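You operate a simulated robot arm through the tools that you are given. There is no shell and no other tool. Be economical: measure what you need, move in short steps, check, and stop when the job is done.

Carry out the task below with a simulated robot arm. There is one attempt and no reset: what you move stays moved.

JOB
Find the warm end cap and move it to the soak plate.
Fine: first check all three end caps with the thermometer; put it back, switched off.

Only the result counts: the job must be done as asked and must still hold three seconds after the hand-in. Knocking over, shifting, dropping, spilling or breaking anything else fails it. Lids that push on must go on centred and level and be pressed home; caps that screw on are set level and turned clockwise until they are tight.

ROBOT AND FRAMES
A 6-joint arm with a two-finger gripper, on a carriage that runs on a rail from [0.001, -1.024] to [-0.001, 1.116] (x, y) and turns from -148 to 184 degrees about z. Base frame: it is fixed where the carriage stands at the start and does not move with it; the origin is on the floor, on the carriage's upright axis, x ahead of it, y to its left, z up; the surface under the hand at the start is at about z = 0.71. Units: m, degrees, N and s.
Its first joint turns from -115.0 to 115.0 degrees. Places, roughly: metal plate [0.7, 0.6, 0.7]; soak plate [0.7, 0.6, 0.7]; thermometer switch [0.9, 0.2, 0.7]. Payload 3.43 kg.
Tool frame: the origin (TCP) lies between the finger pads and is the grasp point; the fingertips stand 0.03 m ahead of it; z points along the fingers, y is the line along which they close. Largest opening 0.104 m; the body of the gripper starts 0.057 m behind the TCP.
Orientation is that of the tool frame in the base frame, as [roll, pitch, yaw] about the fixed x, y, z axes, in that order (R = Rz(yaw) Ry(pitch) Rx(roll)). With the fingers straight down and closing along the base's y, the tool's x points along the base's -x, its y along +y and its z along -z.

CONTROLS
- The arm moves only by the tool drive_tool. Its argument "rows" is one flat list of numbers, 6 for each row, row after row: the shift along the tool's x, y, z in m, then the turn, a rotation vector about the tool's x, y, z in degrees. In form: [tx, ty, tz, ax, ay, az, tx, ty, tz, ax, ay, az, ...]. A call has 1 to 12 rows; each row shifts and turns the commanded pose from where the row before left it, along the tool's axes as they then stand. "claw" is the opening, from 0 (shut) to 1 (fully open), set as the call begins (left out, the last holds). Each row takes 0.2 s and may step no farther than 0.05 m and 8.6 degrees from the row before; otherwise, or with a gripper value out of range, the whole call is refused. A pose out of reach is approached as far as the arm can. The call stops where the force on the tool passes 90 N (or 10 N more than at its start, if that is more) or the arm is blocked; 0.2 s more then pass. The fingers move at their own pace (about 0.072 m/s each) and stop on an object; they squeeze with about 28 N. The grip force told is the motor's: it shows also when the fingers shut on nothing. Time passes only in rows, and 0.2 s behind the last, so rows that do not move let the fingers close. It gives the time, the measured TCP pose, the force on the tool (base axes), the opening and the grip force at its end, in the units of the frame above (readings bear some noise), with the torque about the TCP (base axes, N m) and any sound that the robot's microphone picked up.
- Cameras (640 x 400 px; columns grow to the right, rows downward): "scene" is now at [0.0205, 0.22, 1.5013]; the picture's right is [0.34, -0.94, 0.00], its down [-0.61, -0.22, -0.76] and it looks along [0.72, 0.26, -0.65] (base axes); focal length 252 px, centre (320, 200). "wrist" rides on the gripper at [0.067, 0.018, -0.09] in the tool frame; the picture's right is [-0.25, 0.97, 0.00], its down [-0.73, -0.19, -0.66] and it looks along [-0.64, -0.17, 0.75] (tool axes); focal length 218 px, centre (320, 200). There is no depth. A picture from a camera that has moved, and an enlarged one, comes with that camera's place and axes in the base frame and with its lens. The place of the scene camera against the robot may be out by one fixed shift of up to 0.018 m in any direction.
- camera(camera): a new picture of that camera. No time passes.
- raise_lower(by): slides the trunk up (or, below 0, down) by that many m; the arm and the scene camera ride with it, the base frame stays. It gives what a move gives, with no picture.
- base_move(legs): drives the robot by 1 to 6 legs, each [ahead, left, turn to the left] in m, m and degrees, along the robot's own axes; the way and the turn of a leg run together, so that a leg with both is an arc; at most 1.5 m and 180 degrees a leg. The arm and the cameras ride along, it lands a little off, and it stops where it bumps. It keeps to its track: a leg is cut to what the track allows. It gives what a move gives.
- aim_head(pan, tilt): turns the head with the scene camera to pan (to the left, within 155 degrees either way) and tilt (down, from -29 to 69), counted from straight ahead of the robot. It gives what a move gives.
- close_up(camera, box): a new picture of the part [left, top, right, bottom] of that camera's present view, enlarged. No time passes.
- finish_job(): hands the job in; it is judged then, once.

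Go step by step. Nothing tells you exact positions but the pictures and the camera data: compare them with the known pose of the tool, close in by small moves and look again before you grip or let go. The budget is 120 turns and 90 pictures, counting those below and the enlarged ones. Unless the task says otherwise, let go and move clear before handing in, and close with one line.

The tools are called after "Request:" by a JSON object that holds its "fn" and its "kwargs". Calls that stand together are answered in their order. drive_tool: Moves the arm, as the interface text tells. Its arguments: {"type":"object","properties":{"rows":{"type":"array","items":{"type":"number"}},"claw":{"type":"number"}},"required":["rows"]} The other tools are called the same way: raise_lower (by) slides the trunk up or down; base_move (legs) drives the base; aim_head (pan, tilt) turns the head that bears the scene camera; camera (camera) takes a picture; close_up (camera, box) takes an enlarged picture of a part of a camera's view; finish_job () hands the job in.

At the start:

```text
t: 0.0
tool_pos: [0.7475, 0.0759, 1.0608]
tcp_rot: [180.0, 0.1, -180.0]
ft_force: [0.0, -0.2, -0.5]
moment: [0.0, 0.01, 0.0]
gripper_width: 0.1039
gripper_force: 0.0
trunk travel left (down, up): [-0.55, 0.44]
robot x, y, heading: [0.0016, 0.0005, -0.1]
head pan, tilt: [19.6, 40.4]
```

scene: 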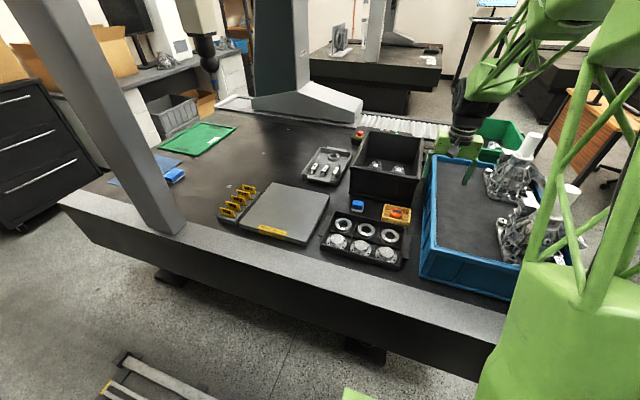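
wrist: 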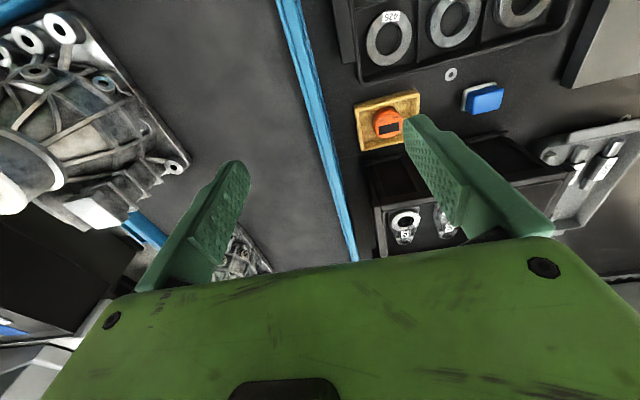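

I see a table with a tray of caps and rings, a grey plate, an orange thermometer in a yellow holder, and a blue bin. I'll look closer at these first.

Request:
{"fn": "close_up", "kwargs": {"camera": "scene", "box": [300, 180, 440, 280]}}

Request:
{"fn": "close_up", "kwargs": {"camera": "scene", "box": [200, 120, 360, 260]}}

Request:
{"fn": "close_up", "kwargs": {"camera": "wrist", "box": [320, 0, 560, 160]}}

```text
4.00 times, centred on (370, 230) of scene
camera zoom: at [0.0205, 0.22, 1.5013], right [0.34, -0.94, 0.0], down [-0.61, -0.22, -0.76], along [0.72, 0.26, -0.65], focal length 1009 px, centre (120, 80)
```

zoom: 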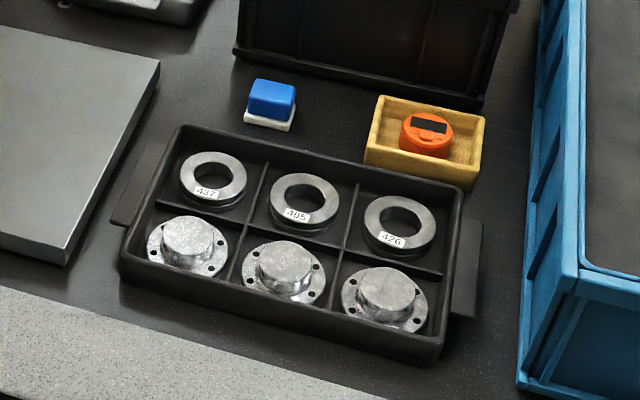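

```text
2.86 times, centred on (280, 190) of scene
camera zoom: at [0.0205, 0.22, 1.5013], right [0.34, -0.94, 0.0], down [-0.61, -0.22, -0.76], along [0.72, 0.26, -0.65], focal length 721 px, centre (434, 229)
```

zoom: 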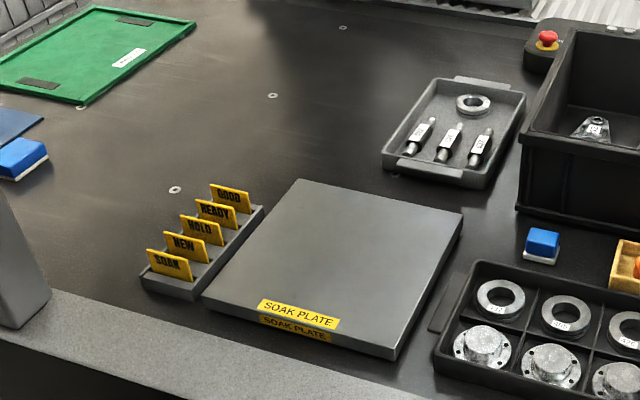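

```text
2.50 times, centred on (440, 80) of wrist
camera zoom: at [0.6819, 0.0946, 1.1503], right [0.25, 0.97, 0.0], down [0.73, -0.19, 0.66], along [0.64, -0.17, -0.75], focal length 546 px, centre (20, 500)
```

zoom: 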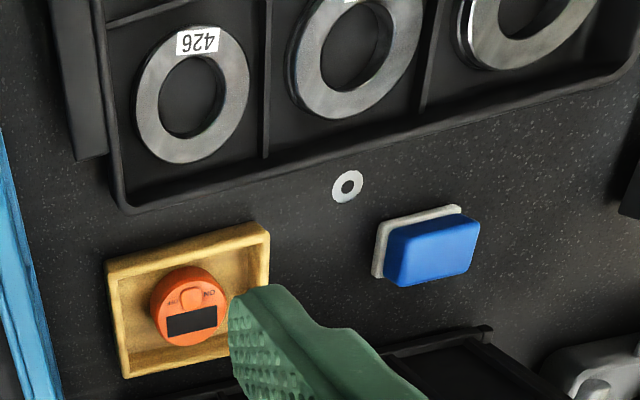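

The thermometer is at about (0.89, 0.18), with the caps near x=0.65 and y=0.38, 0.28 and 0.19. I'll move above the thermometer for a better look.

Request:
{"fn": "drive_tool", "kwargs": {"rows": [-0.025, 0.025, 0.02, 0, 0, 0, -0.025, 0.025, 0.02, 0, 0, 0, -0.025, 0.025, 0.02, 0, 0, 0, -0.02, 0.025, 0.02, 0, 0, 0, 0, 0, 0, 0, 0, 0], "claw": 1}}

Request:
{"fn": "camera", "kwargs": {"camera": "wrist"}}

Request:
{"fn": "camera", "kwargs": {"camera": "scene"}}

```text
t: 1.2
tool_pos: [0.8442, 0.177, 0.9798]
tcp_rot: [-180.0, 0.0, -180.0]
ft_force: [0.7, -0.1, -1.0]
moment: [-0.01, -0.01, 0.03]
gripper_width: 0.1041
gripper_force: 0.1
trunk travel left (down, up): [-0.55, 0.44]
robot x, y, heading: [-0.0002, -0.0, -0.0]
head pan, tilt: [19.6, 40.4]
```

```text
84 pictures are left
camera wrist: at [0.7782, 0.1954, 1.0694], right [0.25, 0.97, 0.0], down [0.73, -0.19, 0.66], along [0.64, -0.17, -0.75], focal length 218 px, centre (320, 200)
```

wrist: 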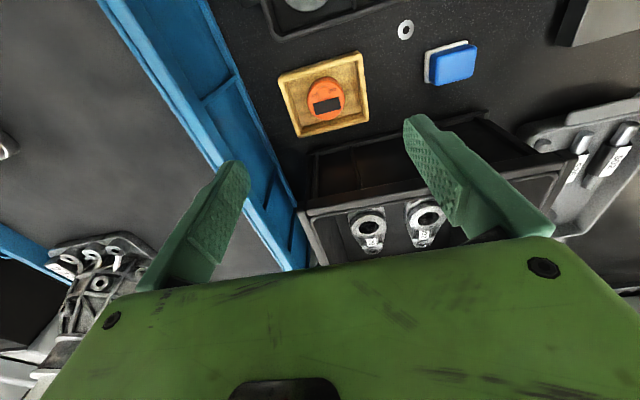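

```text
83 pictures are left
camera scene: at [0.0212, 0.2202, 1.5012], right [0.34, -0.94, 0.0], down [-0.61, -0.22, -0.76], along [0.72, 0.26, -0.65], focal length 252 px, centre (320, 200)
```

scene: 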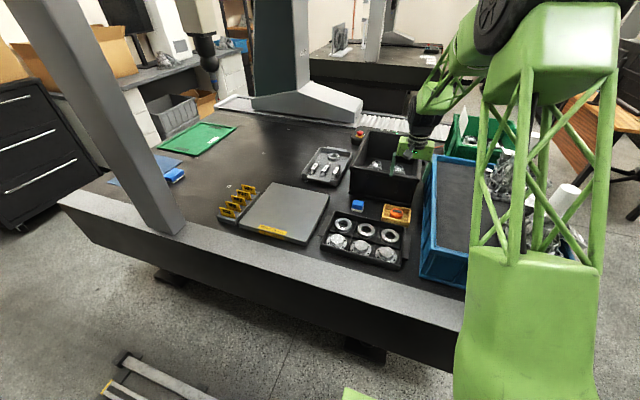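

Request:
{"fn": "close_up", "kwargs": {"camera": "wrist", "box": [270, 40, 390, 150]}}

Request:
{"fn": "close_up", "kwargs": {"camera": "scene", "box": [350, 190, 430, 240]}}

```text
3.64 times, centred on (330, 95) of wrist
camera zoom: at [0.7782, 0.1954, 1.0694], right [0.25, 0.97, 0.0], down [0.73, -0.19, 0.66], along [0.64, -0.17, -0.75], focal length 794 px, centre (284, 582)
```

zoom: 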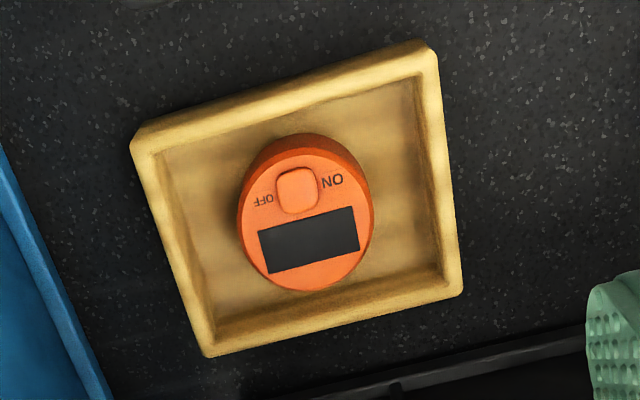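

```text
8.00 times, centred on (390, 215) of scene
camera zoom: at [0.0212, 0.2202, 1.5012], right [0.34, -0.94, 0.0], down [-0.61, -0.22, -0.76], along [0.72, 0.26, -0.65], focal length 2018 px, centre (-240, 80)
```

zoom: 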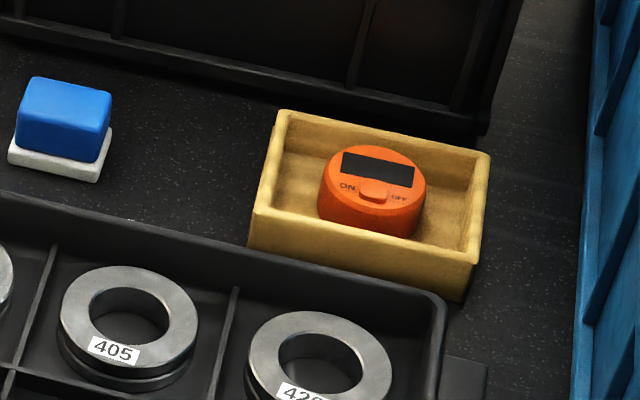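

The thermometer is a round puck about 5 cm across, centred near (0.873, 0.178). Its square button is nearest the robot side at (0.864, 0.178), with ON on the +y side. I'll close the fingers and go lower to see the button and its height.

Request:
{"fn": "drive_tool", "kwargs": {"rows": [0, 0, 0.04, 0, 0, 0, 0, 0, 0.04, 0, 0, 0, 0, 0, 0.03, 0, 0, 0, 0, 0, 0, 0, 0, 0], "claw": 0}}

Request:
{"fn": "camera", "kwargs": {"camera": "wrist"}}

Request:
{"fn": "close_up", "kwargs": {"camera": "scene", "box": [360, 140, 440, 240]}}

```text
t: 2.2
tool_pos: [0.8436, 0.1764, 0.8702]
tcp_rot: [180.0, -0.1, 179.9]
ft_force: [0.4, -0.2, -1.2]
moment: [0.0, 0.01, 0.0]
gripper_width: 0.0001
gripper_force: 27.8
trunk travel left (down, up): [-0.55, 0.44]
robot x, y, heading: [0.0006, -0.0033, -0.1]
head pan, tilt: [19.6, 40.4]
```

```text
80 pictures are left
camera wrist: at [0.7778, 0.1947, 0.9595], right [0.25, 0.97, 0.0], down [0.73, -0.19, 0.66], along [0.64, -0.17, -0.75], focal length 218 px, centre (320, 200)
```

wrist: 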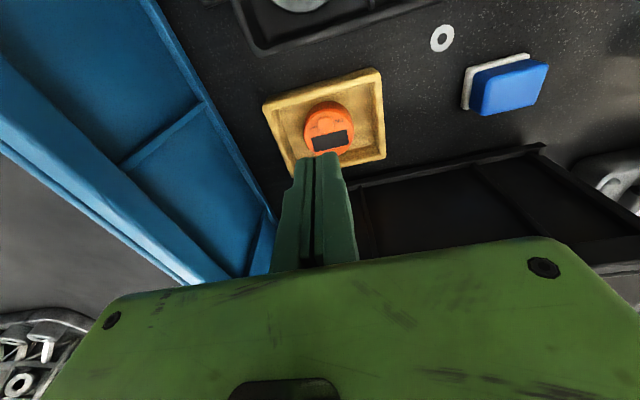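

```text
4.00 times, centred on (400, 190) of scene
camera zoom: at [0.0209, 0.2201, 1.5013], right [0.34, -0.94, 0.0], down [-0.61, -0.22, -0.76], along [0.72, 0.26, -0.65], focal length 1009 px, centre (0, 240)
```

zoom: 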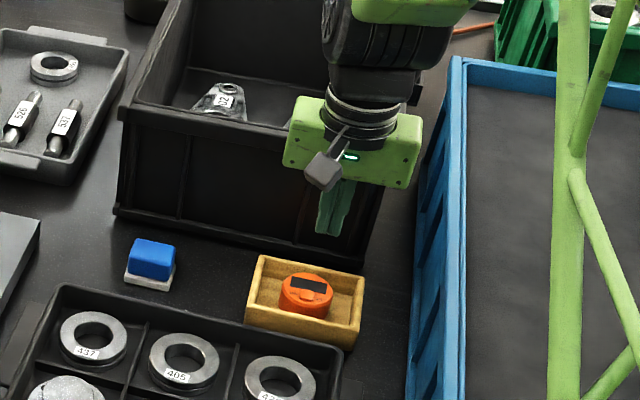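

Request:
{"fn": "close_up", "kwargs": {"camera": "wrist", "box": [260, 60, 400, 170]}}

```text
3.64 times, centred on (330, 115) of wrist
camera zoom: at [0.7778, 0.1947, 0.9595], right [0.25, 0.97, 0.0], down [0.73, -0.19, 0.66], along [0.64, -0.17, -0.75], focal length 794 px, centre (284, 509)
```

zoom: 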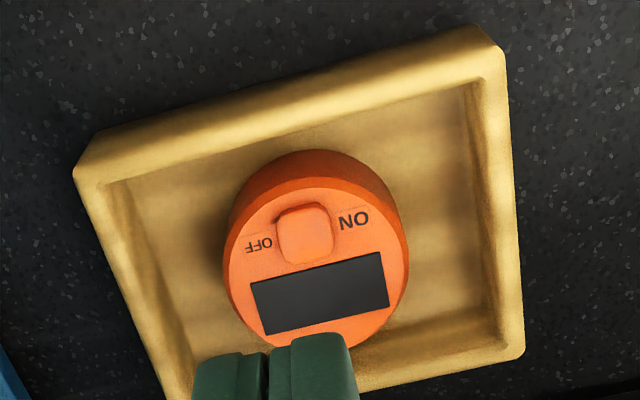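

Two wrist views triangulate the button to (0.8637, 0.1777, 0.745). I'll bring the closed tips just above its ON half, then press gently.

Request:
{"fn": "drive_tool", "kwargs": {"rows": [-0.02, 0.0065, 0.03, 0, 0, 0, 0, 0, 0.03, 0, 0, 0, 0, 0, 0.022, 0, 0, 0, 0, 0, 0, 0, 0, 0]}}

Request:
{"fn": "close_up", "kwargs": {"camera": "wrist", "box": [220, 50, 420, 200]}}

Request:
{"fn": "close_up", "kwargs": {"camera": "scene", "box": [360, 180, 420, 230]}}

```text
t: 3.2
tool_pos: [0.8633, 0.1816, 0.7877]
tcp_rot: [179.9, 0.0, 180.0]
ft_force: [0.1, 0.0, -0.1]
moment: [0.01, -0.02, 0.03]
gripper_width: 0.0
gripper_force: 28.2
trunk travel left (down, up): [-0.55, 0.44]
robot x, y, heading: [0.0023, 0.0013, 0.0]
head pan, tilt: [19.6, 40.4]
```

```text
2.67 times, centred on (320, 125) of wrist
camera zoom: at [0.7972, 0.2008, 0.8781], right [0.25, 0.97, 0.0], down [0.73, -0.19, 0.66], along [0.64, -0.17, -0.75], focal length 582 px, centre (320, 400)
```

zoom: 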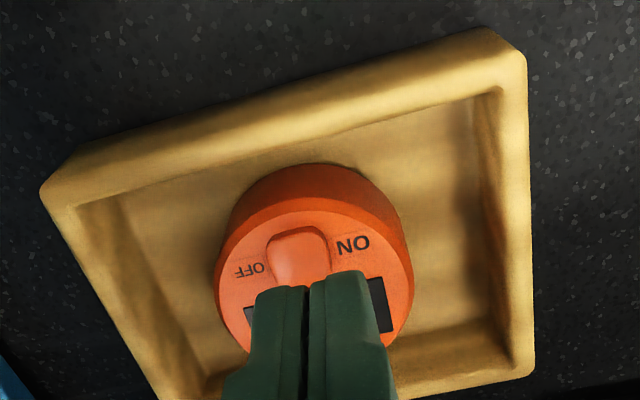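

```text
8.00 times, centred on (390, 205) of scene
camera zoom: at [0.0208, 0.2201, 1.5013], right [0.34, -0.94, 0.0], down [-0.61, -0.22, -0.76], along [0.72, 0.26, -0.65], focal length 2018 px, centre (-240, 160)
```

zoom: 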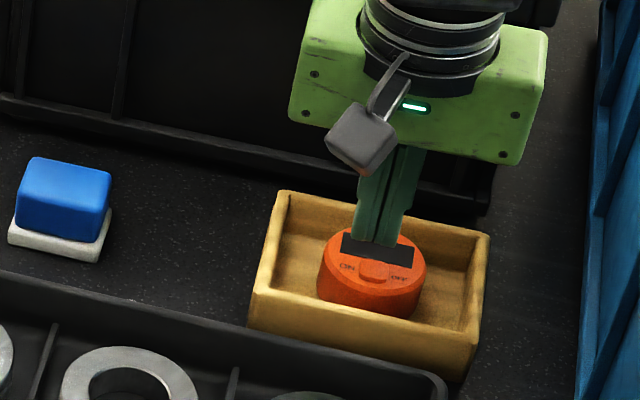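

Request:
{"fn": "drive_tool", "kwargs": {"rows": [0, 0, 0.005, 0, 0, 0, 0, 0, 0.004, 0, 0, 0, 0, 0, 0, 0, 0, 0]}}

Request:
{"fn": "close_up", "kwargs": {"camera": "wrist", "box": [220, 50, 420, 200]}}

```text
t: 4.0
tool_pos: [0.8621, 0.1824, 0.7807]
tcp_rot: [-180.0, 0.0, 180.0]
ft_force: [-0.6, -0.2, 0.4]
moment: [-0.04, -0.02, -0.01]
gripper_width: 0.0
gripper_force: 28.7
trunk travel left (down, up): [-0.55, 0.44]
robot x, y, heading: [-0.0004, 0.0028, -0.0]
head pan, tilt: [19.6, 40.4]
```

```text
2.67 times, centred on (320, 125) of wrist
camera zoom: at [0.7971, 0.201, 0.8695], right [0.25, 0.97, 0.0], down [0.73, -0.19, 0.66], along [0.64, -0.17, -0.75], focal length 582 px, centre (320, 400)
```

zoom: 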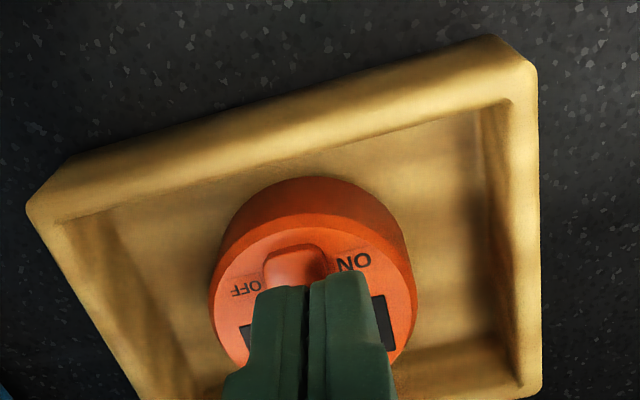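

Request:
{"fn": "drive_tool", "kwargs": {"rows": [0, 0, 0.003, 0, 0, 0, 0, 0, 0, 0, 0, 0]}}

Request:
{"fn": "drive_tool", "kwargs": {"rows": [0, 0, 0.002, 0, 0, 0, 0, 0, 0, 0, 0, 0]}}

Request:
{"fn": "close_up", "kwargs": {"camera": "wrist", "box": [220, 50, 420, 200]}}

Request:
{"fn": "close_up", "kwargs": {"camera": "scene", "box": [370, 190, 420, 230]}}

```text
t: 4.6
tool_pos: [0.8631, 0.1813, 0.7769]
tcp_rot: [180.0, 0.0, -180.0]
ft_force: [-0.3, 0.3, 1.0]
moment: [-0.04, 0.01, 0.02]
gripper_width: 0.0
gripper_force: 27.9
trunk travel left (down, up): [-0.55, 0.44]
robot x, y, heading: [0.0001, -0.0005, 0.3]
head pan, tilt: [19.6, 40.4]
```

```text
t: 5.2
tool_pos: [0.863, 0.1827, 0.7759]
tcp_rot: [180.0, 0.0, -180.0]
ft_force: [-0.1, -0.5, -0.6]
moment: [-0.01, 0.0, 0.0]
gripper_width: 0.0002
gripper_force: 27.9
trunk travel left (down, up): [-0.55, 0.44]
robot x, y, heading: [0.0, -0.0008, 0.1]
head pan, tilt: [19.6, 40.4]
```

```text
2.67 times, centred on (320, 125) of wrist
camera zoom: at [0.7972, 0.201, 0.8646], right [0.25, 0.97, 0.0], down [0.73, -0.19, 0.66], along [0.64, -0.17, -0.75], focal length 582 px, centre (320, 400)
```

zoom: 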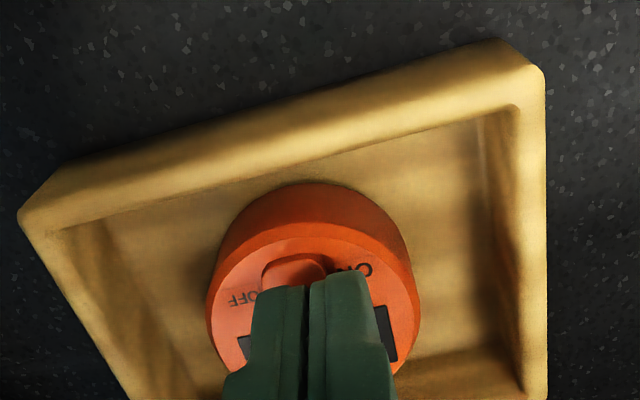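

```text
10.00 times, centred on (395, 210) of scene
camera zoom: at [0.0206, 0.22, 1.5013], right [0.34, -0.94, 0.0], down [-0.61, -0.22, -0.76], along [0.72, 0.26, -0.65], focal length 2523 px, centre (-430, 100)
```

zoom: 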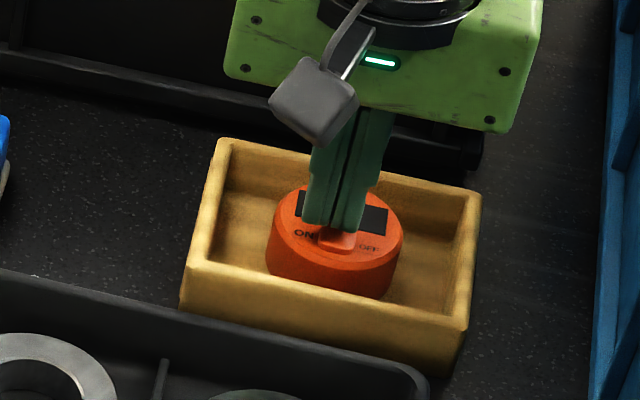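

Request:
{"fn": "drive_tool", "kwargs": {"rows": [0.004, 0, 0, 0, 0, 0, 0, 0, 0.002, 0, 0, 0, 0, 0, 0, 0, 0, 0]}}

Request:
{"fn": "drive_tool", "kwargs": {"rows": [0, 0, 0.002, 0, 0, 0, 0, 0, 0, 0, 0, 0]}}

Request:
{"fn": "close_up", "kwargs": {"camera": "scene", "box": [370, 190, 420, 230]}}

```text
t: 6.0
tool_pos: [0.8606, 0.1826, 0.7727]
tcp_rot: [-180.0, 0.0, 180.0]
ft_force: [0.0, 0.2, 0.2]
moment: [0.03, 0.01, 0.01]
gripper_width: 0.0001
gripper_force: 28.0
trunk travel left (down, up): [-0.55, 0.44]
robot x, y, heading: [-0.0017, -0.0016, -0.2]
head pan, tilt: [19.6, 40.4]
```

```text
t: 6.6
tool_pos: [0.8585, 0.1817, 0.7705]
tcp_rot: [180.0, 0.0, 180.0]
ft_force: [0.3, 0.6, -0.1]
moment: [-0.01, -0.01, -0.03]
gripper_width: 0.0
gripper_force: 27.8
trunk travel left (down, up): [-0.55, 0.44]
robot x, y, heading: [-0.0029, 0.0021, 0.3]
head pan, tilt: [19.6, 40.4]
```

```text
10.00 times, centred on (395, 210) of scene
camera zoom: at [0.0206, 0.22, 1.5013], right [0.34, -0.94, 0.0], down [-0.61, -0.22, -0.76], along [0.72, 0.26, -0.65], focal length 2523 px, centre (-430, 100)
```

zoom: 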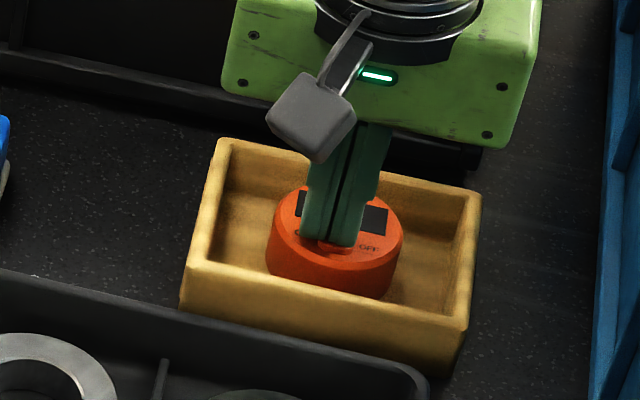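

Request:
{"fn": "drive_tool", "kwargs": {"rows": [0, 0, 0.002, 0, 0, 0, 0, 0, 0, 0, 0, 0]}}

Request:
{"fn": "drive_tool", "kwargs": {"rows": [0, 0, 0.001, 0, 0, 0, 0, 0, 0, 0, 0, 0]}}

Request:
{"fn": "close_up", "kwargs": {"camera": "scene", "box": [370, 190, 420, 230]}}

Request:
{"fn": "close_up", "kwargs": {"camera": "wrist", "box": [220, 50, 420, 200]}}

```text
t: 7.2
tool_pos: [0.8593, 0.1816, 0.7692]
tcp_rot: [180.0, 0.0, -180.0]
ft_force: [0.2, 0.0, 0.0]
moment: [-0.02, -0.02, 0.0]
gripper_width: 0.0059
gripper_force: 27.8
trunk travel left (down, up): [-0.55, 0.44]
robot x, y, heading: [0.0004, -0.0038, -0.1]
head pan, tilt: [19.6, 40.4]
```

```text
t: 7.8
tool_pos: [0.859, 0.1823, 0.7688]
tcp_rot: [180.0, 0.1, 180.0]
ft_force: [0.3, 0.0, 0.7]
moment: [0.01, -0.01, 0.03]
gripper_width: 0.006
gripper_force: 28.0
trunk travel left (down, up): [-0.55, 0.44]
robot x, y, heading: [0.0005, 0.0025, 0.1]
head pan, tilt: [19.6, 40.4]
heard: click
```

```text
10.00 times, centred on (395, 210) of scene
camera zoom: at [0.0205, 0.22, 1.5013], right [0.34, -0.94, 0.0], down [-0.61, -0.22, -0.76], along [0.72, 0.26, -0.65], focal length 2523 px, centre (-430, 100)
```

zoom: 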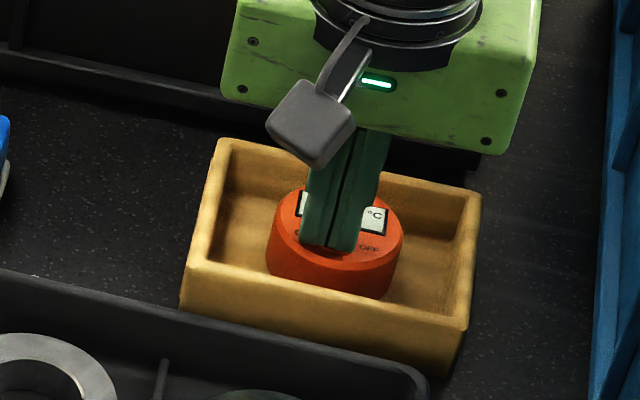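

```text
2.67 times, centred on (320, 125) of wrist
camera zoom: at [0.7928, 0.2004, 0.8574], right [0.25, 0.97, 0.0], down [0.73, -0.19, 0.66], along [0.64, -0.17, -0.75], focal length 582 px, centre (320, 400)
```

zoom: 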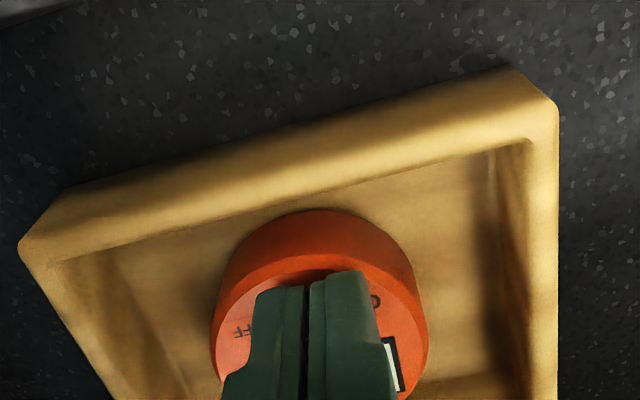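

The click sounded and the display came on. I'll retreat straight up.

Request:
{"fn": "drive_tool", "kwargs": {"rows": [0, 0, -0.01, 0, 0, 0, 0, 0, -0.03, 0, 0, 0, -0.0135, -0.004, -0.03, 0, 0, 0, 0, 0, 0, 0, 0, 0]}}

Request:
{"fn": "close_up", "kwargs": {"camera": "scene", "box": [370, 190, 420, 230]}}

Request:
{"fn": "close_up", "kwargs": {"camera": "wrist", "box": [220, 50, 420, 200]}}

```text
t: 8.8
tool_pos: [0.8718, 0.1783, 0.8362]
tcp_rot: [180.0, 0.0, -179.9]
ft_force: [0.0, -0.1, -0.1]
moment: [0.0, 0.03, -0.01]
gripper_width: 0.0
gripper_force: 27.6
trunk travel left (down, up): [-0.55, 0.44]
robot x, y, heading: [-0.0021, -0.0022, 0.0]
head pan, tilt: [19.6, 40.4]
```

```text
10.00 times, centred on (395, 210) of scene
camera zoom: at [0.0203, 0.22, 1.5013], right [0.34, -0.94, 0.0], down [-0.61, -0.22, -0.76], along [0.72, 0.26, -0.65], focal length 2523 px, centre (-430, 100)
```

zoom: 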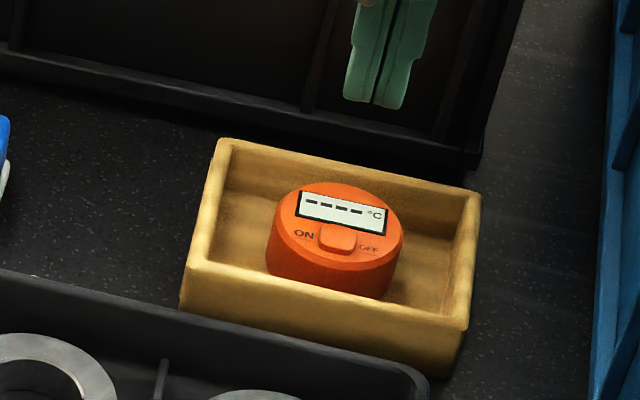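

```text
2.67 times, centred on (320, 125) of wrist
camera zoom: at [0.8061, 0.1971, 0.927], right [0.25, 0.97, 0.0], down [0.73, -0.19, 0.66], along [0.64, -0.17, -0.75], focal length 582 px, centre (320, 400)
```

zoom: 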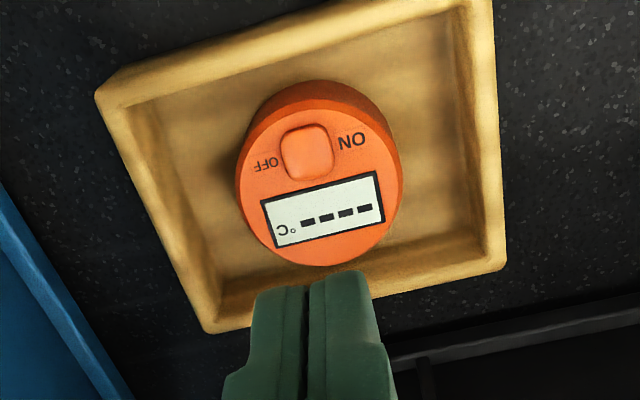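

The display now shows "----°C" and the puck hasn't shifted, centred near (0.875, 0.1775). I'll open to about 60 mm and straddle it inside the tray.

Request:
{"fn": "drive_tool", "kwargs": {"rows": [-0.003, -0.001, 0, 0, 0, 0, 0, 0, 0.02, 0, 0, 0, 0, 0, 0.02, 0, 0, 0, 0, 0, 0, 0, 0, 0], "claw": 0.577}}

Request:
{"fn": "camera", "kwargs": {"camera": "wrist"}}

Request:
{"fn": "close_up", "kwargs": {"camera": "scene", "box": [370, 190, 420, 230]}}

```text
t: 9.8
tool_pos: [0.8763, 0.1769, 0.7973]
tcp_rot: [-179.8, 0.0, 180.0]
ft_force: [0.8, 0.2, -1.0]
moment: [-0.01, -0.01, 0.0]
gripper_width: 0.0602
gripper_force: 0.0
trunk travel left (down, up): [-0.55, 0.44]
robot x, y, heading: [-0.0027, 0.0002, 0.1]
head pan, tilt: [19.6, 40.4]
```

```text
67 pictures are left
camera wrist: at [0.8098, 0.1964, 0.887], right [0.25, 0.97, 0.0], down [0.73, -0.19, 0.66], along [0.64, -0.17, -0.75], focal length 218 px, centre (320, 200)
```

wrist: 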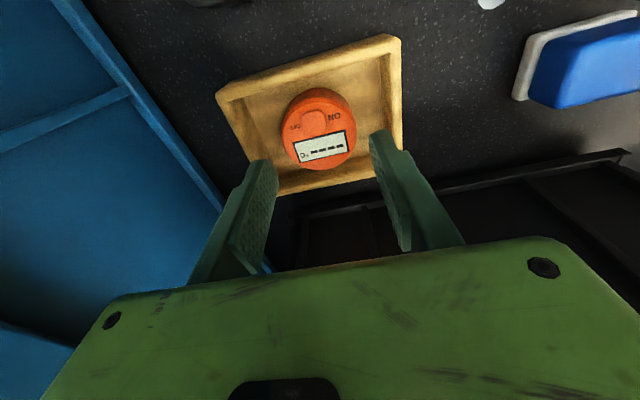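

```text
10.00 times, centred on (395, 210) of scene
camera zoom: at [0.0208, 0.2201, 1.5013], right [0.34, -0.94, 0.0], down [-0.61, -0.22, -0.76], along [0.72, 0.26, -0.65], focal length 2523 px, centre (-430, 100)
```

zoom: 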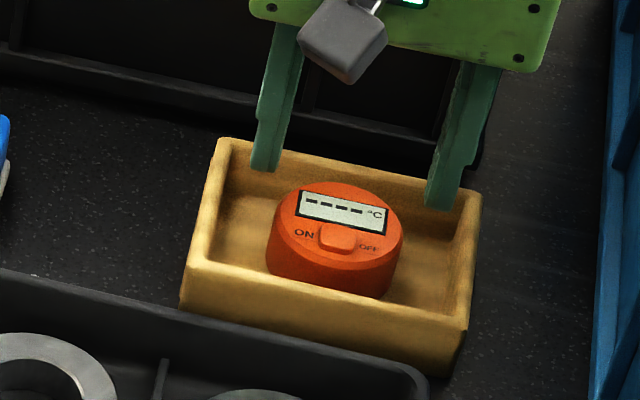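

Fingers are centred around the puck once perspective is allowed for. Going down and gripping.

Request:
{"fn": "drive_tool", "kwargs": {"rows": [0, 0, 0.015, 0, 0, 0, 0, 0, 0.015, 0, 0, 0, 0, 0, 0.012, 0, 0, 0, 0, 0, 0, 0, 0, 0]}}

Request:
{"fn": "close_up", "kwargs": {"camera": "scene", "box": [370, 190, 420, 230]}}

Request:
{"fn": "camera", "kwargs": {"camera": "wrist"}}

```text
t: 10.8
tool_pos: [0.8767, 0.1778, 0.7553]
tcp_rot: [-180.0, 0.0, -180.0]
ft_force: [0.3, 0.9, 0.3]
moment: [-0.03, 0.02, 0.05]
gripper_width: 0.0598
gripper_force: 0.0
trunk travel left (down, up): [-0.55, 0.44]
robot x, y, heading: [-0.0015, 0.0, -0.1]
head pan, tilt: [19.6, 40.4]
```

```text
10.00 times, centred on (395, 210) of scene
camera zoom: at [0.0207, 0.2201, 1.5013], right [0.34, -0.94, 0.0], down [-0.61, -0.22, -0.76], along [0.72, 0.26, -0.65], focal length 2523 px, centre (-430, 100)
```

zoom: 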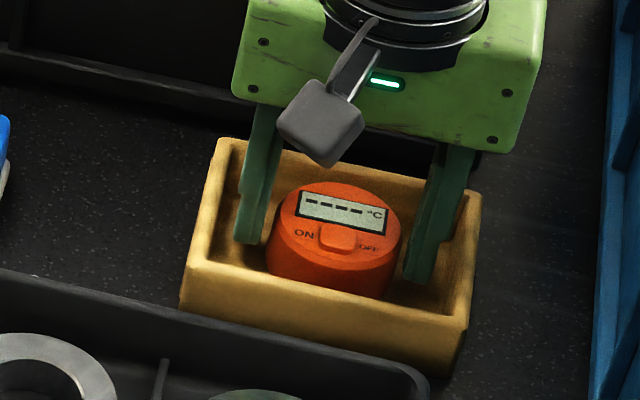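

```text
64 pictures are left
camera wrist: at [0.8099, 0.1964, 0.8449], right [0.25, 0.97, 0.0], down [0.73, -0.19, 0.66], along [0.64, -0.17, -0.75], focal length 218 px, centre (320, 200)
```

wrist: 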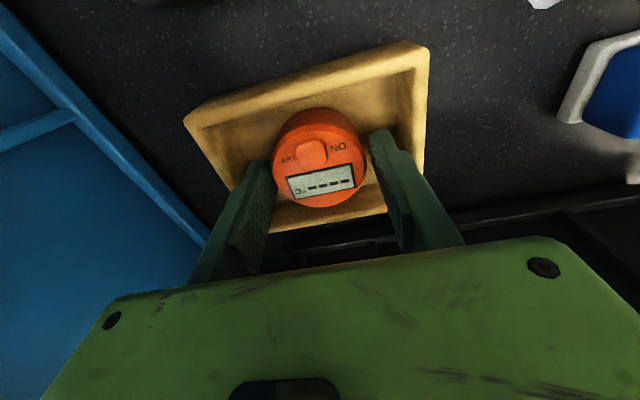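

Request:
{"fn": "drive_tool", "kwargs": {"rows": [0, 0, 0.003, 0, 0, 0, 0, 0, 0, 0, 0, 0, 0, 0, 0, 0, 0, 0], "claw": 0.4}}

Request:
{"fn": "drive_tool", "kwargs": {"rows": [0, 0, 0, 0, 0, 0, 0, 0, 0, 0, 0, 0, 0, 0, 0, 0, 0, 0], "claw": 0.2}}

Request:
{"fn": "close_up", "kwargs": {"camera": "scene", "box": [370, 190, 420, 230]}}

```text
t: 11.6
tool_pos: [0.8755, 0.1787, 0.7555]
tcp_rot: [179.9, 0.1, 180.0]
ft_force: [2.2, 0.9, 20.4]
moment: [0.08, -0.03, -0.02]
gripper_width: 0.0526
gripper_force: 27.9
trunk travel left (down, up): [-0.55, 0.44]
robot x, y, heading: [0.0014, 0.0004, 0.2]
head pan, tilt: [19.6, 40.4]
```

```text
t: 12.4
tool_pos: [0.8748, 0.1773, 0.7534]
tcp_rot: [-180.0, 0.0, -179.9]
ft_force: [2.5, 4.8, 15.4]
moment: [0.34, -0.07, 0.02]
gripper_width: 0.0528
gripper_force: 27.7
trunk travel left (down, up): [-0.55, 0.44]
robot x, y, heading: [0.0015, 0.002, 0.1]
head pan, tilt: [19.6, 40.4]
```

```text
10.00 times, centred on (395, 210) of scene
camera zoom: at [0.0197, 0.2199, 1.5013], right [0.34, -0.94, 0.0], down [-0.61, -0.22, -0.76], along [0.72, 0.26, -0.65], focal length 2523 px, centre (-430, 100)
```

zoom: 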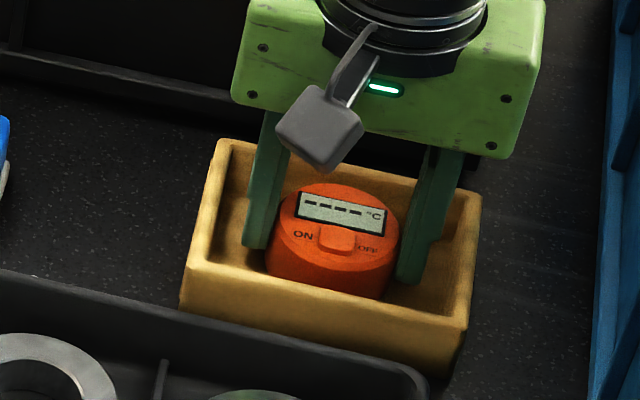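

The tips have reached the tray floor, which puts the floor at z≈0.724. I'll reopen, rise 5 mm and regrip, so the fingertips sit above the puck's underside.

Request:
{"fn": "drive_tool", "kwargs": {"rows": [0, 0, 0, 0, 0, 0, 0, 0, 0, 0, 0, 0, 0, 0, -0.0065, 0, 0, 0, 0, 0, 0, 0, 0, 0], "claw": 0.577}}

Request:
{"fn": "drive_tool", "kwargs": {"rows": [0, 0, 0, 0, 0, 0, 0, 0, 0, 0, 0, 0, 0, 0, 0, 0, 0, 0], "claw": 0.3}}

Request:
{"fn": "drive_tool", "kwargs": {"rows": [0, 0, -0.01, 0, 0, 0, 0, 0, -0.03, 0, 0, 0, 0, 0, -0.04, 0, 0, 0, 0, 0, 0, 0, 0, 0]}}

Request:
{"fn": "camera", "kwargs": {"camera": "wrist"}}

Request:
{"fn": "close_up", "kwargs": {"camera": "scene", "box": [320, 150, 440, 270]}}

```text
t: 13.4
tool_pos: [0.8758, 0.1771, 0.7601]
tcp_rot: [-179.9, 0.0, 179.9]
ft_force: [0.3, 0.3, 0.2]
moment: [0.01, -0.01, 0.01]
gripper_width: 0.0598
gripper_force: 0.1
trunk travel left (down, up): [-0.55, 0.44]
robot x, y, heading: [-0.001, 0.0004, -0.0]
head pan, tilt: [19.6, 40.4]
```

```text
t: 14.2
tool_pos: [0.8748, 0.1776, 0.7595]
tcp_rot: [180.0, -0.1, 180.0]
ft_force: [0.6, 0.5, 0.4]
moment: [0.01, 0.02, 0.01]
gripper_width: 0.0527
gripper_force: 27.6
trunk travel left (down, up): [-0.55, 0.44]
robot x, y, heading: [-0.0034, -0.0006, 0.1]
head pan, tilt: [19.6, 40.4]
```

```text
t: 15.2
tool_pos: [0.8753, 0.177, 0.8391]
tcp_rot: [-180.0, 0.1, -180.0]
ft_force: [-1.1, 1.1, -1.2]
moment: [-0.06, 0.01, 0.0]
gripper_width: 0.0528
gripper_force: 28.1
trunk travel left (down, up): [-0.55, 0.44]
robot x, y, heading: [0.0028, -0.0028, 0.1]
head pan, tilt: [19.6, 40.4]
```

```text
62 pictures are left
camera wrist: at [0.8092, 0.1955, 0.929], right [0.25, 0.97, 0.0], down [0.73, -0.19, 0.66], along [0.64, -0.17, -0.75], focal length 218 px, centre (320, 200)
```

wrist: 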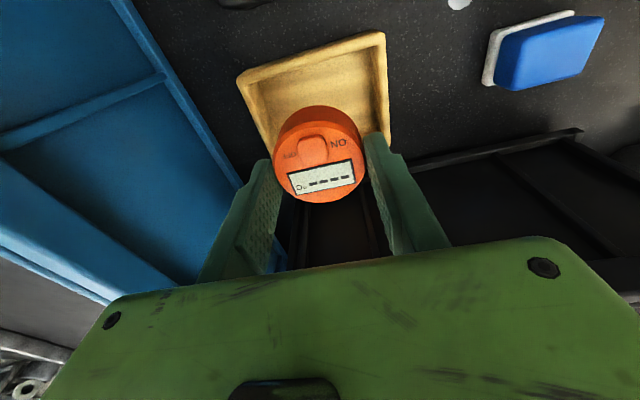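

```text
3.33 times, centred on (380, 210) of scene
camera zoom: at [0.02, 0.22, 1.5014], right [0.34, -0.94, 0.0], down [-0.61, -0.22, -0.76], along [0.72, 0.26, -0.65], focal length 841 px, centre (120, 167)
```

zoom: 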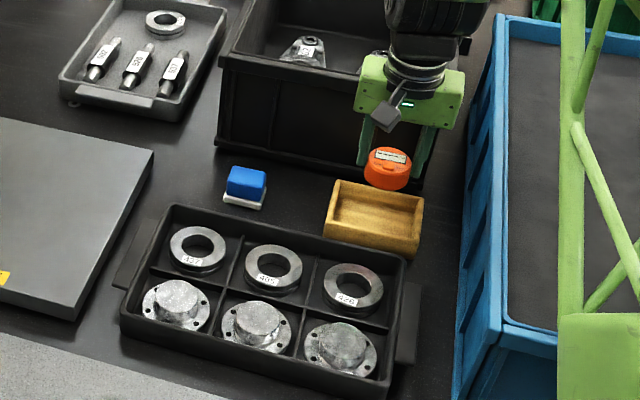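

The puck is held, with its underside about 35 mm below the TCP. I'll carry it over to cap 3, estimated at (0.643, 0.187).

Request:
{"fn": "drive_tool", "kwargs": {"rows": [0, 0, -0.03, 0, 0, 0, 0.045, 0.002, -0.01, 0, 0, 0, 0.045, 0.002, 0, 0, 0, 0, 0.045, 0.002, 0, 0, 0, 0, 0.045, 0.002, 0, 0, 0, 0, 0.045, 0.002, 0, 0, 0, 0, 0.02, 0, 0, 0, 0, 0, 0, 0, 0, 0, 0, 0]}}

Request:
{"fn": "camera", "kwargs": {"camera": "wrist"}}

Request:
{"fn": "camera", "kwargs": {"camera": "scene"}}

```text
t: 17.0
tool_pos: [0.631, 0.1868, 0.8802]
tcp_rot: [-180.0, 0.1, -179.9]
ft_force: [-0.8, 0.8, -1.1]
moment: [0.03, -0.03, -0.02]
gripper_width: 0.0528
gripper_force: 28.0
trunk travel left (down, up): [-0.55, 0.44]
robot x, y, heading: [0.0032, -0.0046, -0.1]
head pan, tilt: [19.6, 40.4]
```

```text
60 pictures are left
camera wrist: at [0.5647, 0.2062, 0.9689], right [0.25, 0.97, 0.0], down [0.73, -0.19, 0.66], along [0.64, -0.17, -0.75], focal length 218 px, centre (320, 200)
```

wrist: 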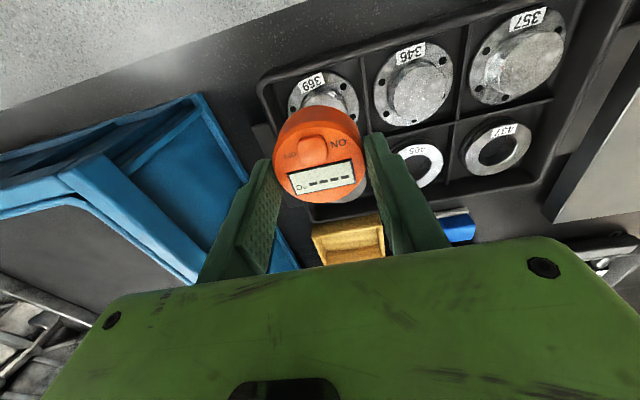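

```text
59 pictures are left
camera scene: at [0.0204, 0.22, 1.5013], right [0.34, -0.94, 0.0], down [-0.61, -0.22, -0.76], along [0.72, 0.26, -0.65], focal length 252 px, centre (320, 200)
```

scene: 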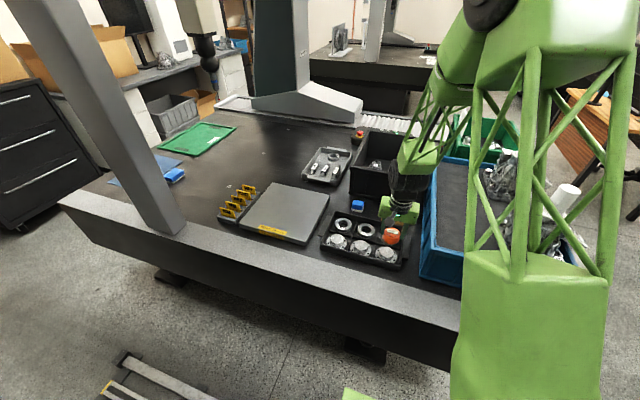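

Request:
{"fn": "close_up", "kwargs": {"camera": "wrist", "box": [260, 0, 580, 200]}}

```text
2.00 times, centred on (420, 100) of wrist
camera zoom: at [0.5647, 0.2062, 0.9689], right [0.25, 0.97, 0.0], down [0.73, -0.19, 0.66], along [0.64, -0.17, -0.75], focal length 436 px, centre (120, 400)
```

zoom: 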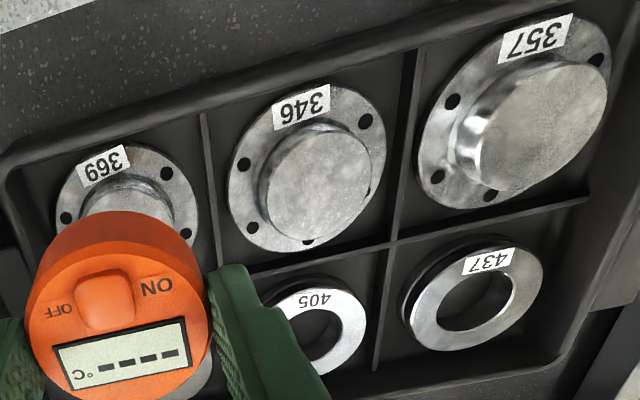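

Triangulation puts the caps at about x=0.647, y=0.188, 0.283 and 0.379, with the boss tops at z≈0.744. They are labelled 369, 346 and 357. I'll lower the thermometer onto cap 369.

Request:
{"fn": "drive_tool", "kwargs": {"rows": [-0.016, 0.001, 0.02, 0, 0, 0, 0, 0, 0.03, 0, 0, 0, 0, 0, 0.025, 0, 0, 0, 0, 0, 0, 0, 0, 0]}}

Request:
{"fn": "camera", "kwargs": {"camera": "wrist"}}

Request:
{"fn": "close_up", "kwargs": {"camera": "scene", "box": [340, 200, 430, 270]}}

```text
t: 18.0
tool_pos: [0.6464, 0.1878, 0.8034]
tcp_rot: [-180.0, -0.1, -180.0]
ft_force: [-0.4, 0.1, -1.7]
moment: [-0.03, -0.01, 0.01]
gripper_width: 0.0529
gripper_force: 28.2
trunk travel left (down, up): [-0.55, 0.44]
robot x, y, heading: [0.0011, -0.0022, -0.3]
head pan, tilt: [19.6, 40.4]
```

```text
57 pictures are left
camera wrist: at [0.5809, 0.2068, 0.8927], right [0.25, 0.97, 0.0], down [0.73, -0.19, 0.66], along [0.64, -0.17, -0.75], focal length 218 px, centre (320, 200)
```

wrist: 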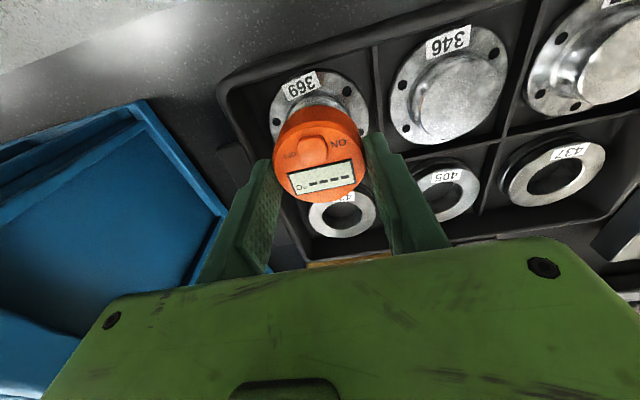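

```text
5.71 times, centred on (385, 235) of scene
camera zoom: at [0.0209, 0.2201, 1.5013], right [0.34, -0.94, 0.0], down [-0.61, -0.22, -0.76], along [0.72, 0.26, -0.65], focal length 1442 px, centre (-51, 0)
```

zoom: 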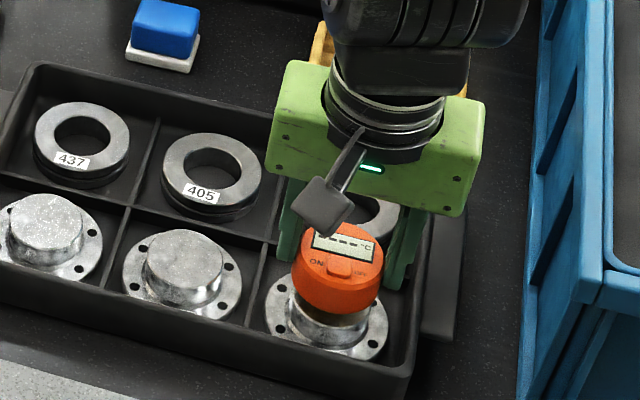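

Request:
{"fn": "drive_tool", "kwargs": {"rows": [0, 0, 0.006, 0, 0, 0, 0, 0, 0.005, 0, 0, 0, 0, 0, 0, 0, 0, 0]}}

Request:
{"fn": "drive_tool", "kwargs": {"rows": [0, 0, 0.003, 0, 0, 0, 0, 0, 0.002, 0, 0, 0, 0, 0, 0, 0, 0, 0]}}

Request:
{"fn": "close_up", "kwargs": {"camera": "scene", "box": [350, 210, 420, 265]}}

```text
t: 18.8
tool_pos: [0.6471, 0.1875, 0.7925]
tcp_rot: [-179.9, 0.0, -179.9]
ft_force: [0.5, -0.1, -0.4]
moment: [0.0, -0.01, -0.02]
gripper_width: 0.0526
gripper_force: 28.0
trunk travel left (down, up): [-0.55, 0.44]
robot x, y, heading: [-0.0039, -0.0023, -0.1]
head pan, tilt: [19.6, 40.4]
```

```text
t: 19.6
tool_pos: [0.6464, 0.1885, 0.7885]
tcp_rot: [179.9, 0.0, 180.0]
ft_force: [0.2, 0.7, -1.5]
moment: [0.0, -0.02, 0.0]
gripper_width: 0.0529
gripper_force: 27.7
trunk travel left (down, up): [-0.55, 0.44]
robot x, y, heading: [-0.0005, 0.0005, 0.1]
head pan, tilt: [19.6, 40.4]
```

```text
7.27 times, centred on (385, 238) of scene
camera zoom: at [0.0206, 0.2201, 1.5013], right [0.34, -0.94, 0.0], down [-0.61, -0.22, -0.76], along [0.72, 0.26, -0.65], focal length 1835 px, centre (-153, -73)
```

zoom: 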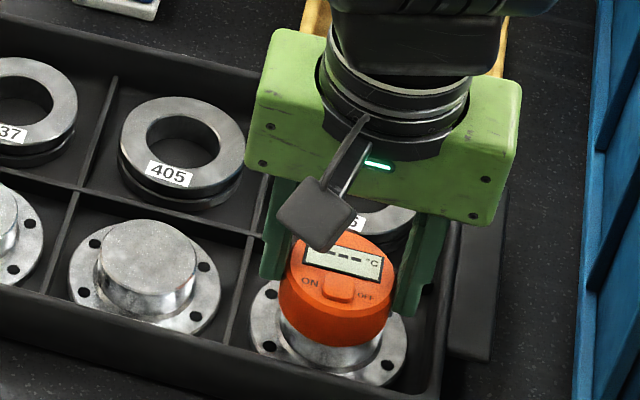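

Request:
{"fn": "drive_tool", "kwargs": {"rows": [0, 0, 0.003, 0, 0, 0, 0, 0, 0.002, 0, 0, 0, 0, 0, 0, 0, 0, 0]}}

Request:
{"fn": "drive_tool", "kwargs": {"rows": [0, 0, 0.002, 0, 0, 0, 0, 0, 0.001, 0, 0, 0, 0, 0, 0, 0, 0, 0]}}

Request:
{"fn": "close_up", "kwargs": {"camera": "scene", "box": [350, 210, 420, 265]}}

```text
t: 20.4
tool_pos: [0.6467, 0.1886, 0.7836]
tcp_rot: [180.0, 0.1, -179.9]
ft_force: [3.2, 0.1, 20.2]
moment: [0.09, -0.12, -0.01]
gripper_width: 0.0526
gripper_force: 27.9
trunk travel left (down, up): [-0.55, 0.44]
robot x, y, heading: [0.0011, 0.0003, 0.3]
head pan, tilt: [19.6, 40.4]
```

```text
t: 21.2
tool_pos: [0.6453, 0.1882, 0.7796]
tcp_rot: [-180.0, 0.1, 179.9]
ft_force: [1.0, -0.5, 16.8]
moment: [-0.02, -0.1, -0.04]
gripper_width: 0.0529
gripper_force: 27.6
trunk travel left (down, up): [-0.55, 0.44]
robot x, y, heading: [0.0011, 0.0002, 0.1]
head pan, tilt: [19.6, 40.4]
```

```text
7.27 times, centred on (385, 238) of scene
camera zoom: at [0.02, 0.2198, 1.5012], right [0.34, -0.94, 0.0], down [-0.61, -0.22, -0.76], along [0.72, 0.26, -0.65], focal length 1835 px, centre (-153, -73)
```

zoom: 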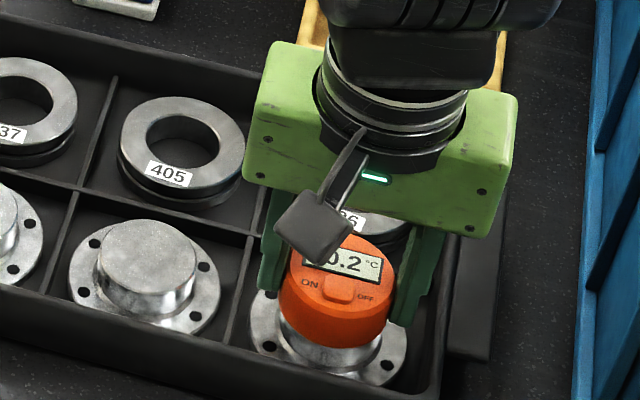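

Request:
{"fn": "close_up", "kwargs": {"camera": "wrist", "box": [270, 90, 390, 210]}}

```text
3.33 times, centred on (330, 150) of wrist
camera zoom: at [0.58, 0.2067, 0.8695], right [0.25, 0.97, 0.0], down [0.73, -0.19, 0.66], along [0.64, -0.17, -0.75], focal length 728 px, centre (287, 367)
```

zoom: 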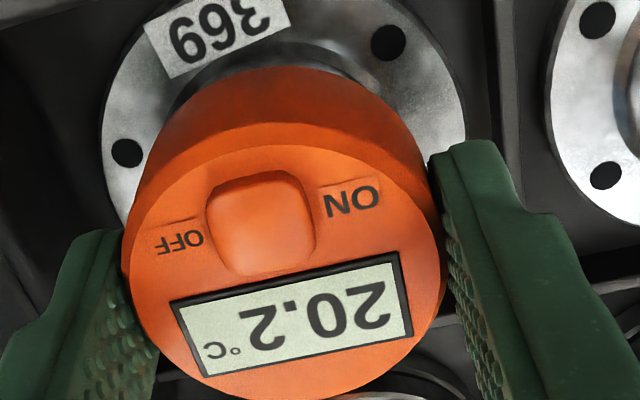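

369 reads 20.2 °C. I'll wait to see that the reading is stable.

Request:
{"fn": "drive_tool", "kwargs": {"rows": [0, 0, 0, 0, 0, 0, 0, 0, 0, 0, 0, 0, 0, 0, 0, 0, 0, 0, 0, 0, 0, 0, 0, 0, 0, 0, 0, 0, 0, 0, 0, 0, 0, 0, 0, 0, 0, 0, 0, 0, 0, 0, 0, 0, 0, 0, 0, 0, 0, 0, 0, 0, 0, 0, 0, 0, 0, 0, 0, 0]}}

Request:
{"fn": "close_up", "kwargs": {"camera": "wrist", "box": [270, 90, 390, 210]}}

```text
t: 23.4
tool_pos: [0.6468, 0.1884, 0.7803]
tcp_rot: [179.9, 0.0, -180.0]
ft_force: [0.8, 1.8, 0.6]
moment: [0.04, 0.01, -0.04]
gripper_width: 0.0526
gripper_force: 27.8
trunk travel left (down, up): [-0.55, 0.44]
robot x, y, heading: [-0.0018, 0.0006, -0.1]
head pan, tilt: [19.6, 40.4]
```

```text
3.33 times, centred on (330, 150) of wrist
camera zoom: at [0.5804, 0.2069, 0.8696], right [0.25, 0.97, 0.0], down [0.73, -0.19, 0.66], along [0.64, -0.17, -0.75], focal length 728 px, centre (287, 367)
```

zoom: 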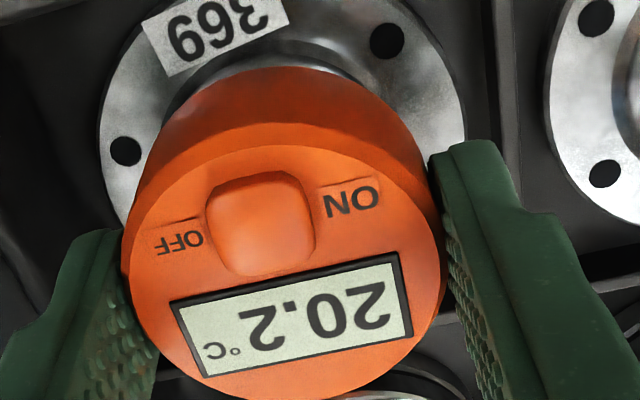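

Stable at 20.2 °C. Next is cap 346, at y≈0.283.

Request:
{"fn": "drive_tool", "kwargs": {"rows": [0, 0, -0.02, 0, 0, 0, 0, 0, -0.02, 0, 0, 0, 0, 0.048, 0, 0, 0, 0, 0, 0.047, 0, 0, 0, 0, 0, 0, 0.02, 0, 0, 0, 0, 0, 0.015, 0, 0, 0, 0, 0, 0, 0, 0, 0]}}

Request:
{"fn": "camera", "kwargs": {"camera": "wrist"}}

Request:
{"fn": "close_up", "kwargs": {"camera": "scene", "box": [330, 200, 420, 270]}}

```text
t: 25.0
tool_pos: [0.6464, 0.2836, 0.7847]
tcp_rot: [-179.9, -0.1, 180.0]
ft_force: [0.2, -0.7, -1.1]
moment: [0.0, 0.0, 0.01]
gripper_width: 0.0529
gripper_force: 28.1
trunk travel left (down, up): [-0.55, 0.44]
robot x, y, heading: [0.0041, 0.0033, 0.1]
head pan, tilt: [19.6, 40.4]
```

```text
51 pictures are left
camera wrist: at [0.5804, 0.3022, 0.8748], right [0.25, 0.97, 0.0], down [0.73, -0.19, 0.66], along [0.64, -0.17, -0.75], focal length 218 px, centre (320, 200)
```

wrist: 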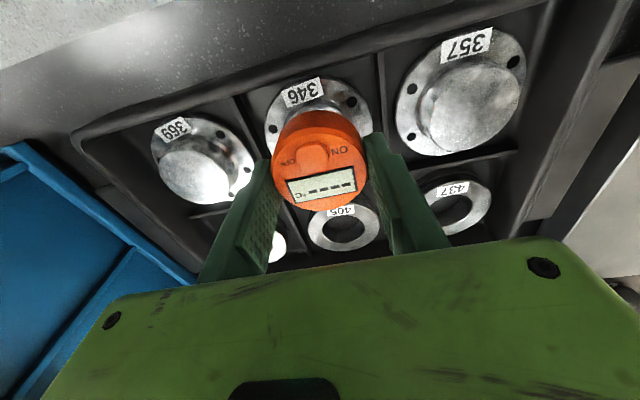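

```text
5.71 times, centred on (375, 235) of scene
camera zoom: at [0.0207, 0.2201, 1.5013], right [0.34, -0.94, 0.0], down [-0.61, -0.22, -0.76], along [0.72, 0.26, -0.65], focal length 1442 px, centre (6, 0)
```

zoom: 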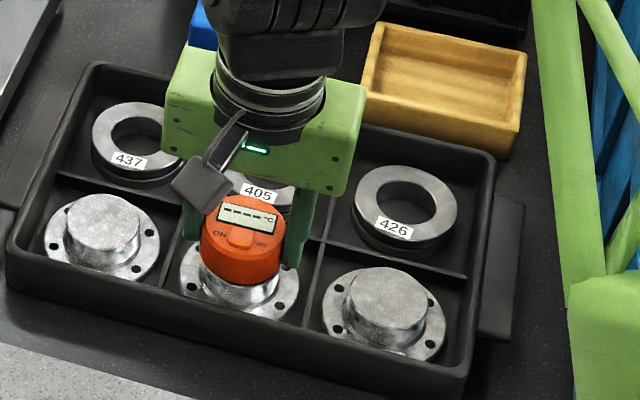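

Request:
{"fn": "drive_tool", "kwargs": {"rows": [0, 0, 0.003, 0, 0, 0, 0, 0, 0.0015, 0, 0, 0, 0, 0, 0, 0, 0, 0]}}

Request:
{"fn": "close_up", "kwargs": {"camera": "wrist", "box": [270, 90, 390, 210]}}

```text
t: 25.8
tool_pos: [0.6461, 0.2827, 0.7812]
tcp_rot: [-180.0, 0.0, -180.0]
ft_force: [0.4, 0.0, -0.4]
moment: [0.0, 0.01, 0.0]
gripper_width: 0.0523
gripper_force: 28.1
trunk travel left (down, up): [-0.55, 0.44]
robot x, y, heading: [0.001, 0.0, 0.0]
head pan, tilt: [19.6, 40.4]
```

```text
3.33 times, centred on (330, 150) of wrist
camera zoom: at [0.5806, 0.3019, 0.8702], right [0.25, 0.97, 0.0], down [0.73, -0.19, 0.66], along [0.64, -0.17, -0.75], focal length 728 px, centre (287, 367)
```

zoom: 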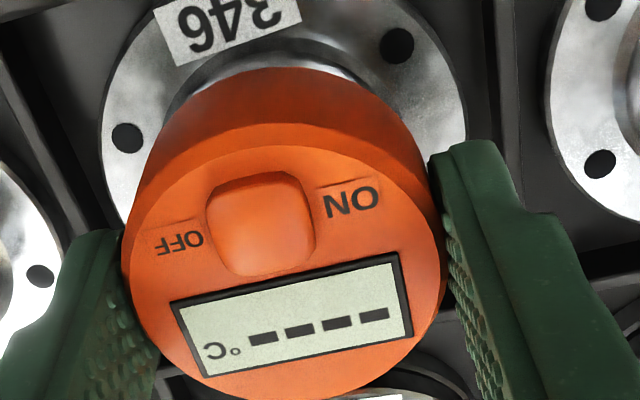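

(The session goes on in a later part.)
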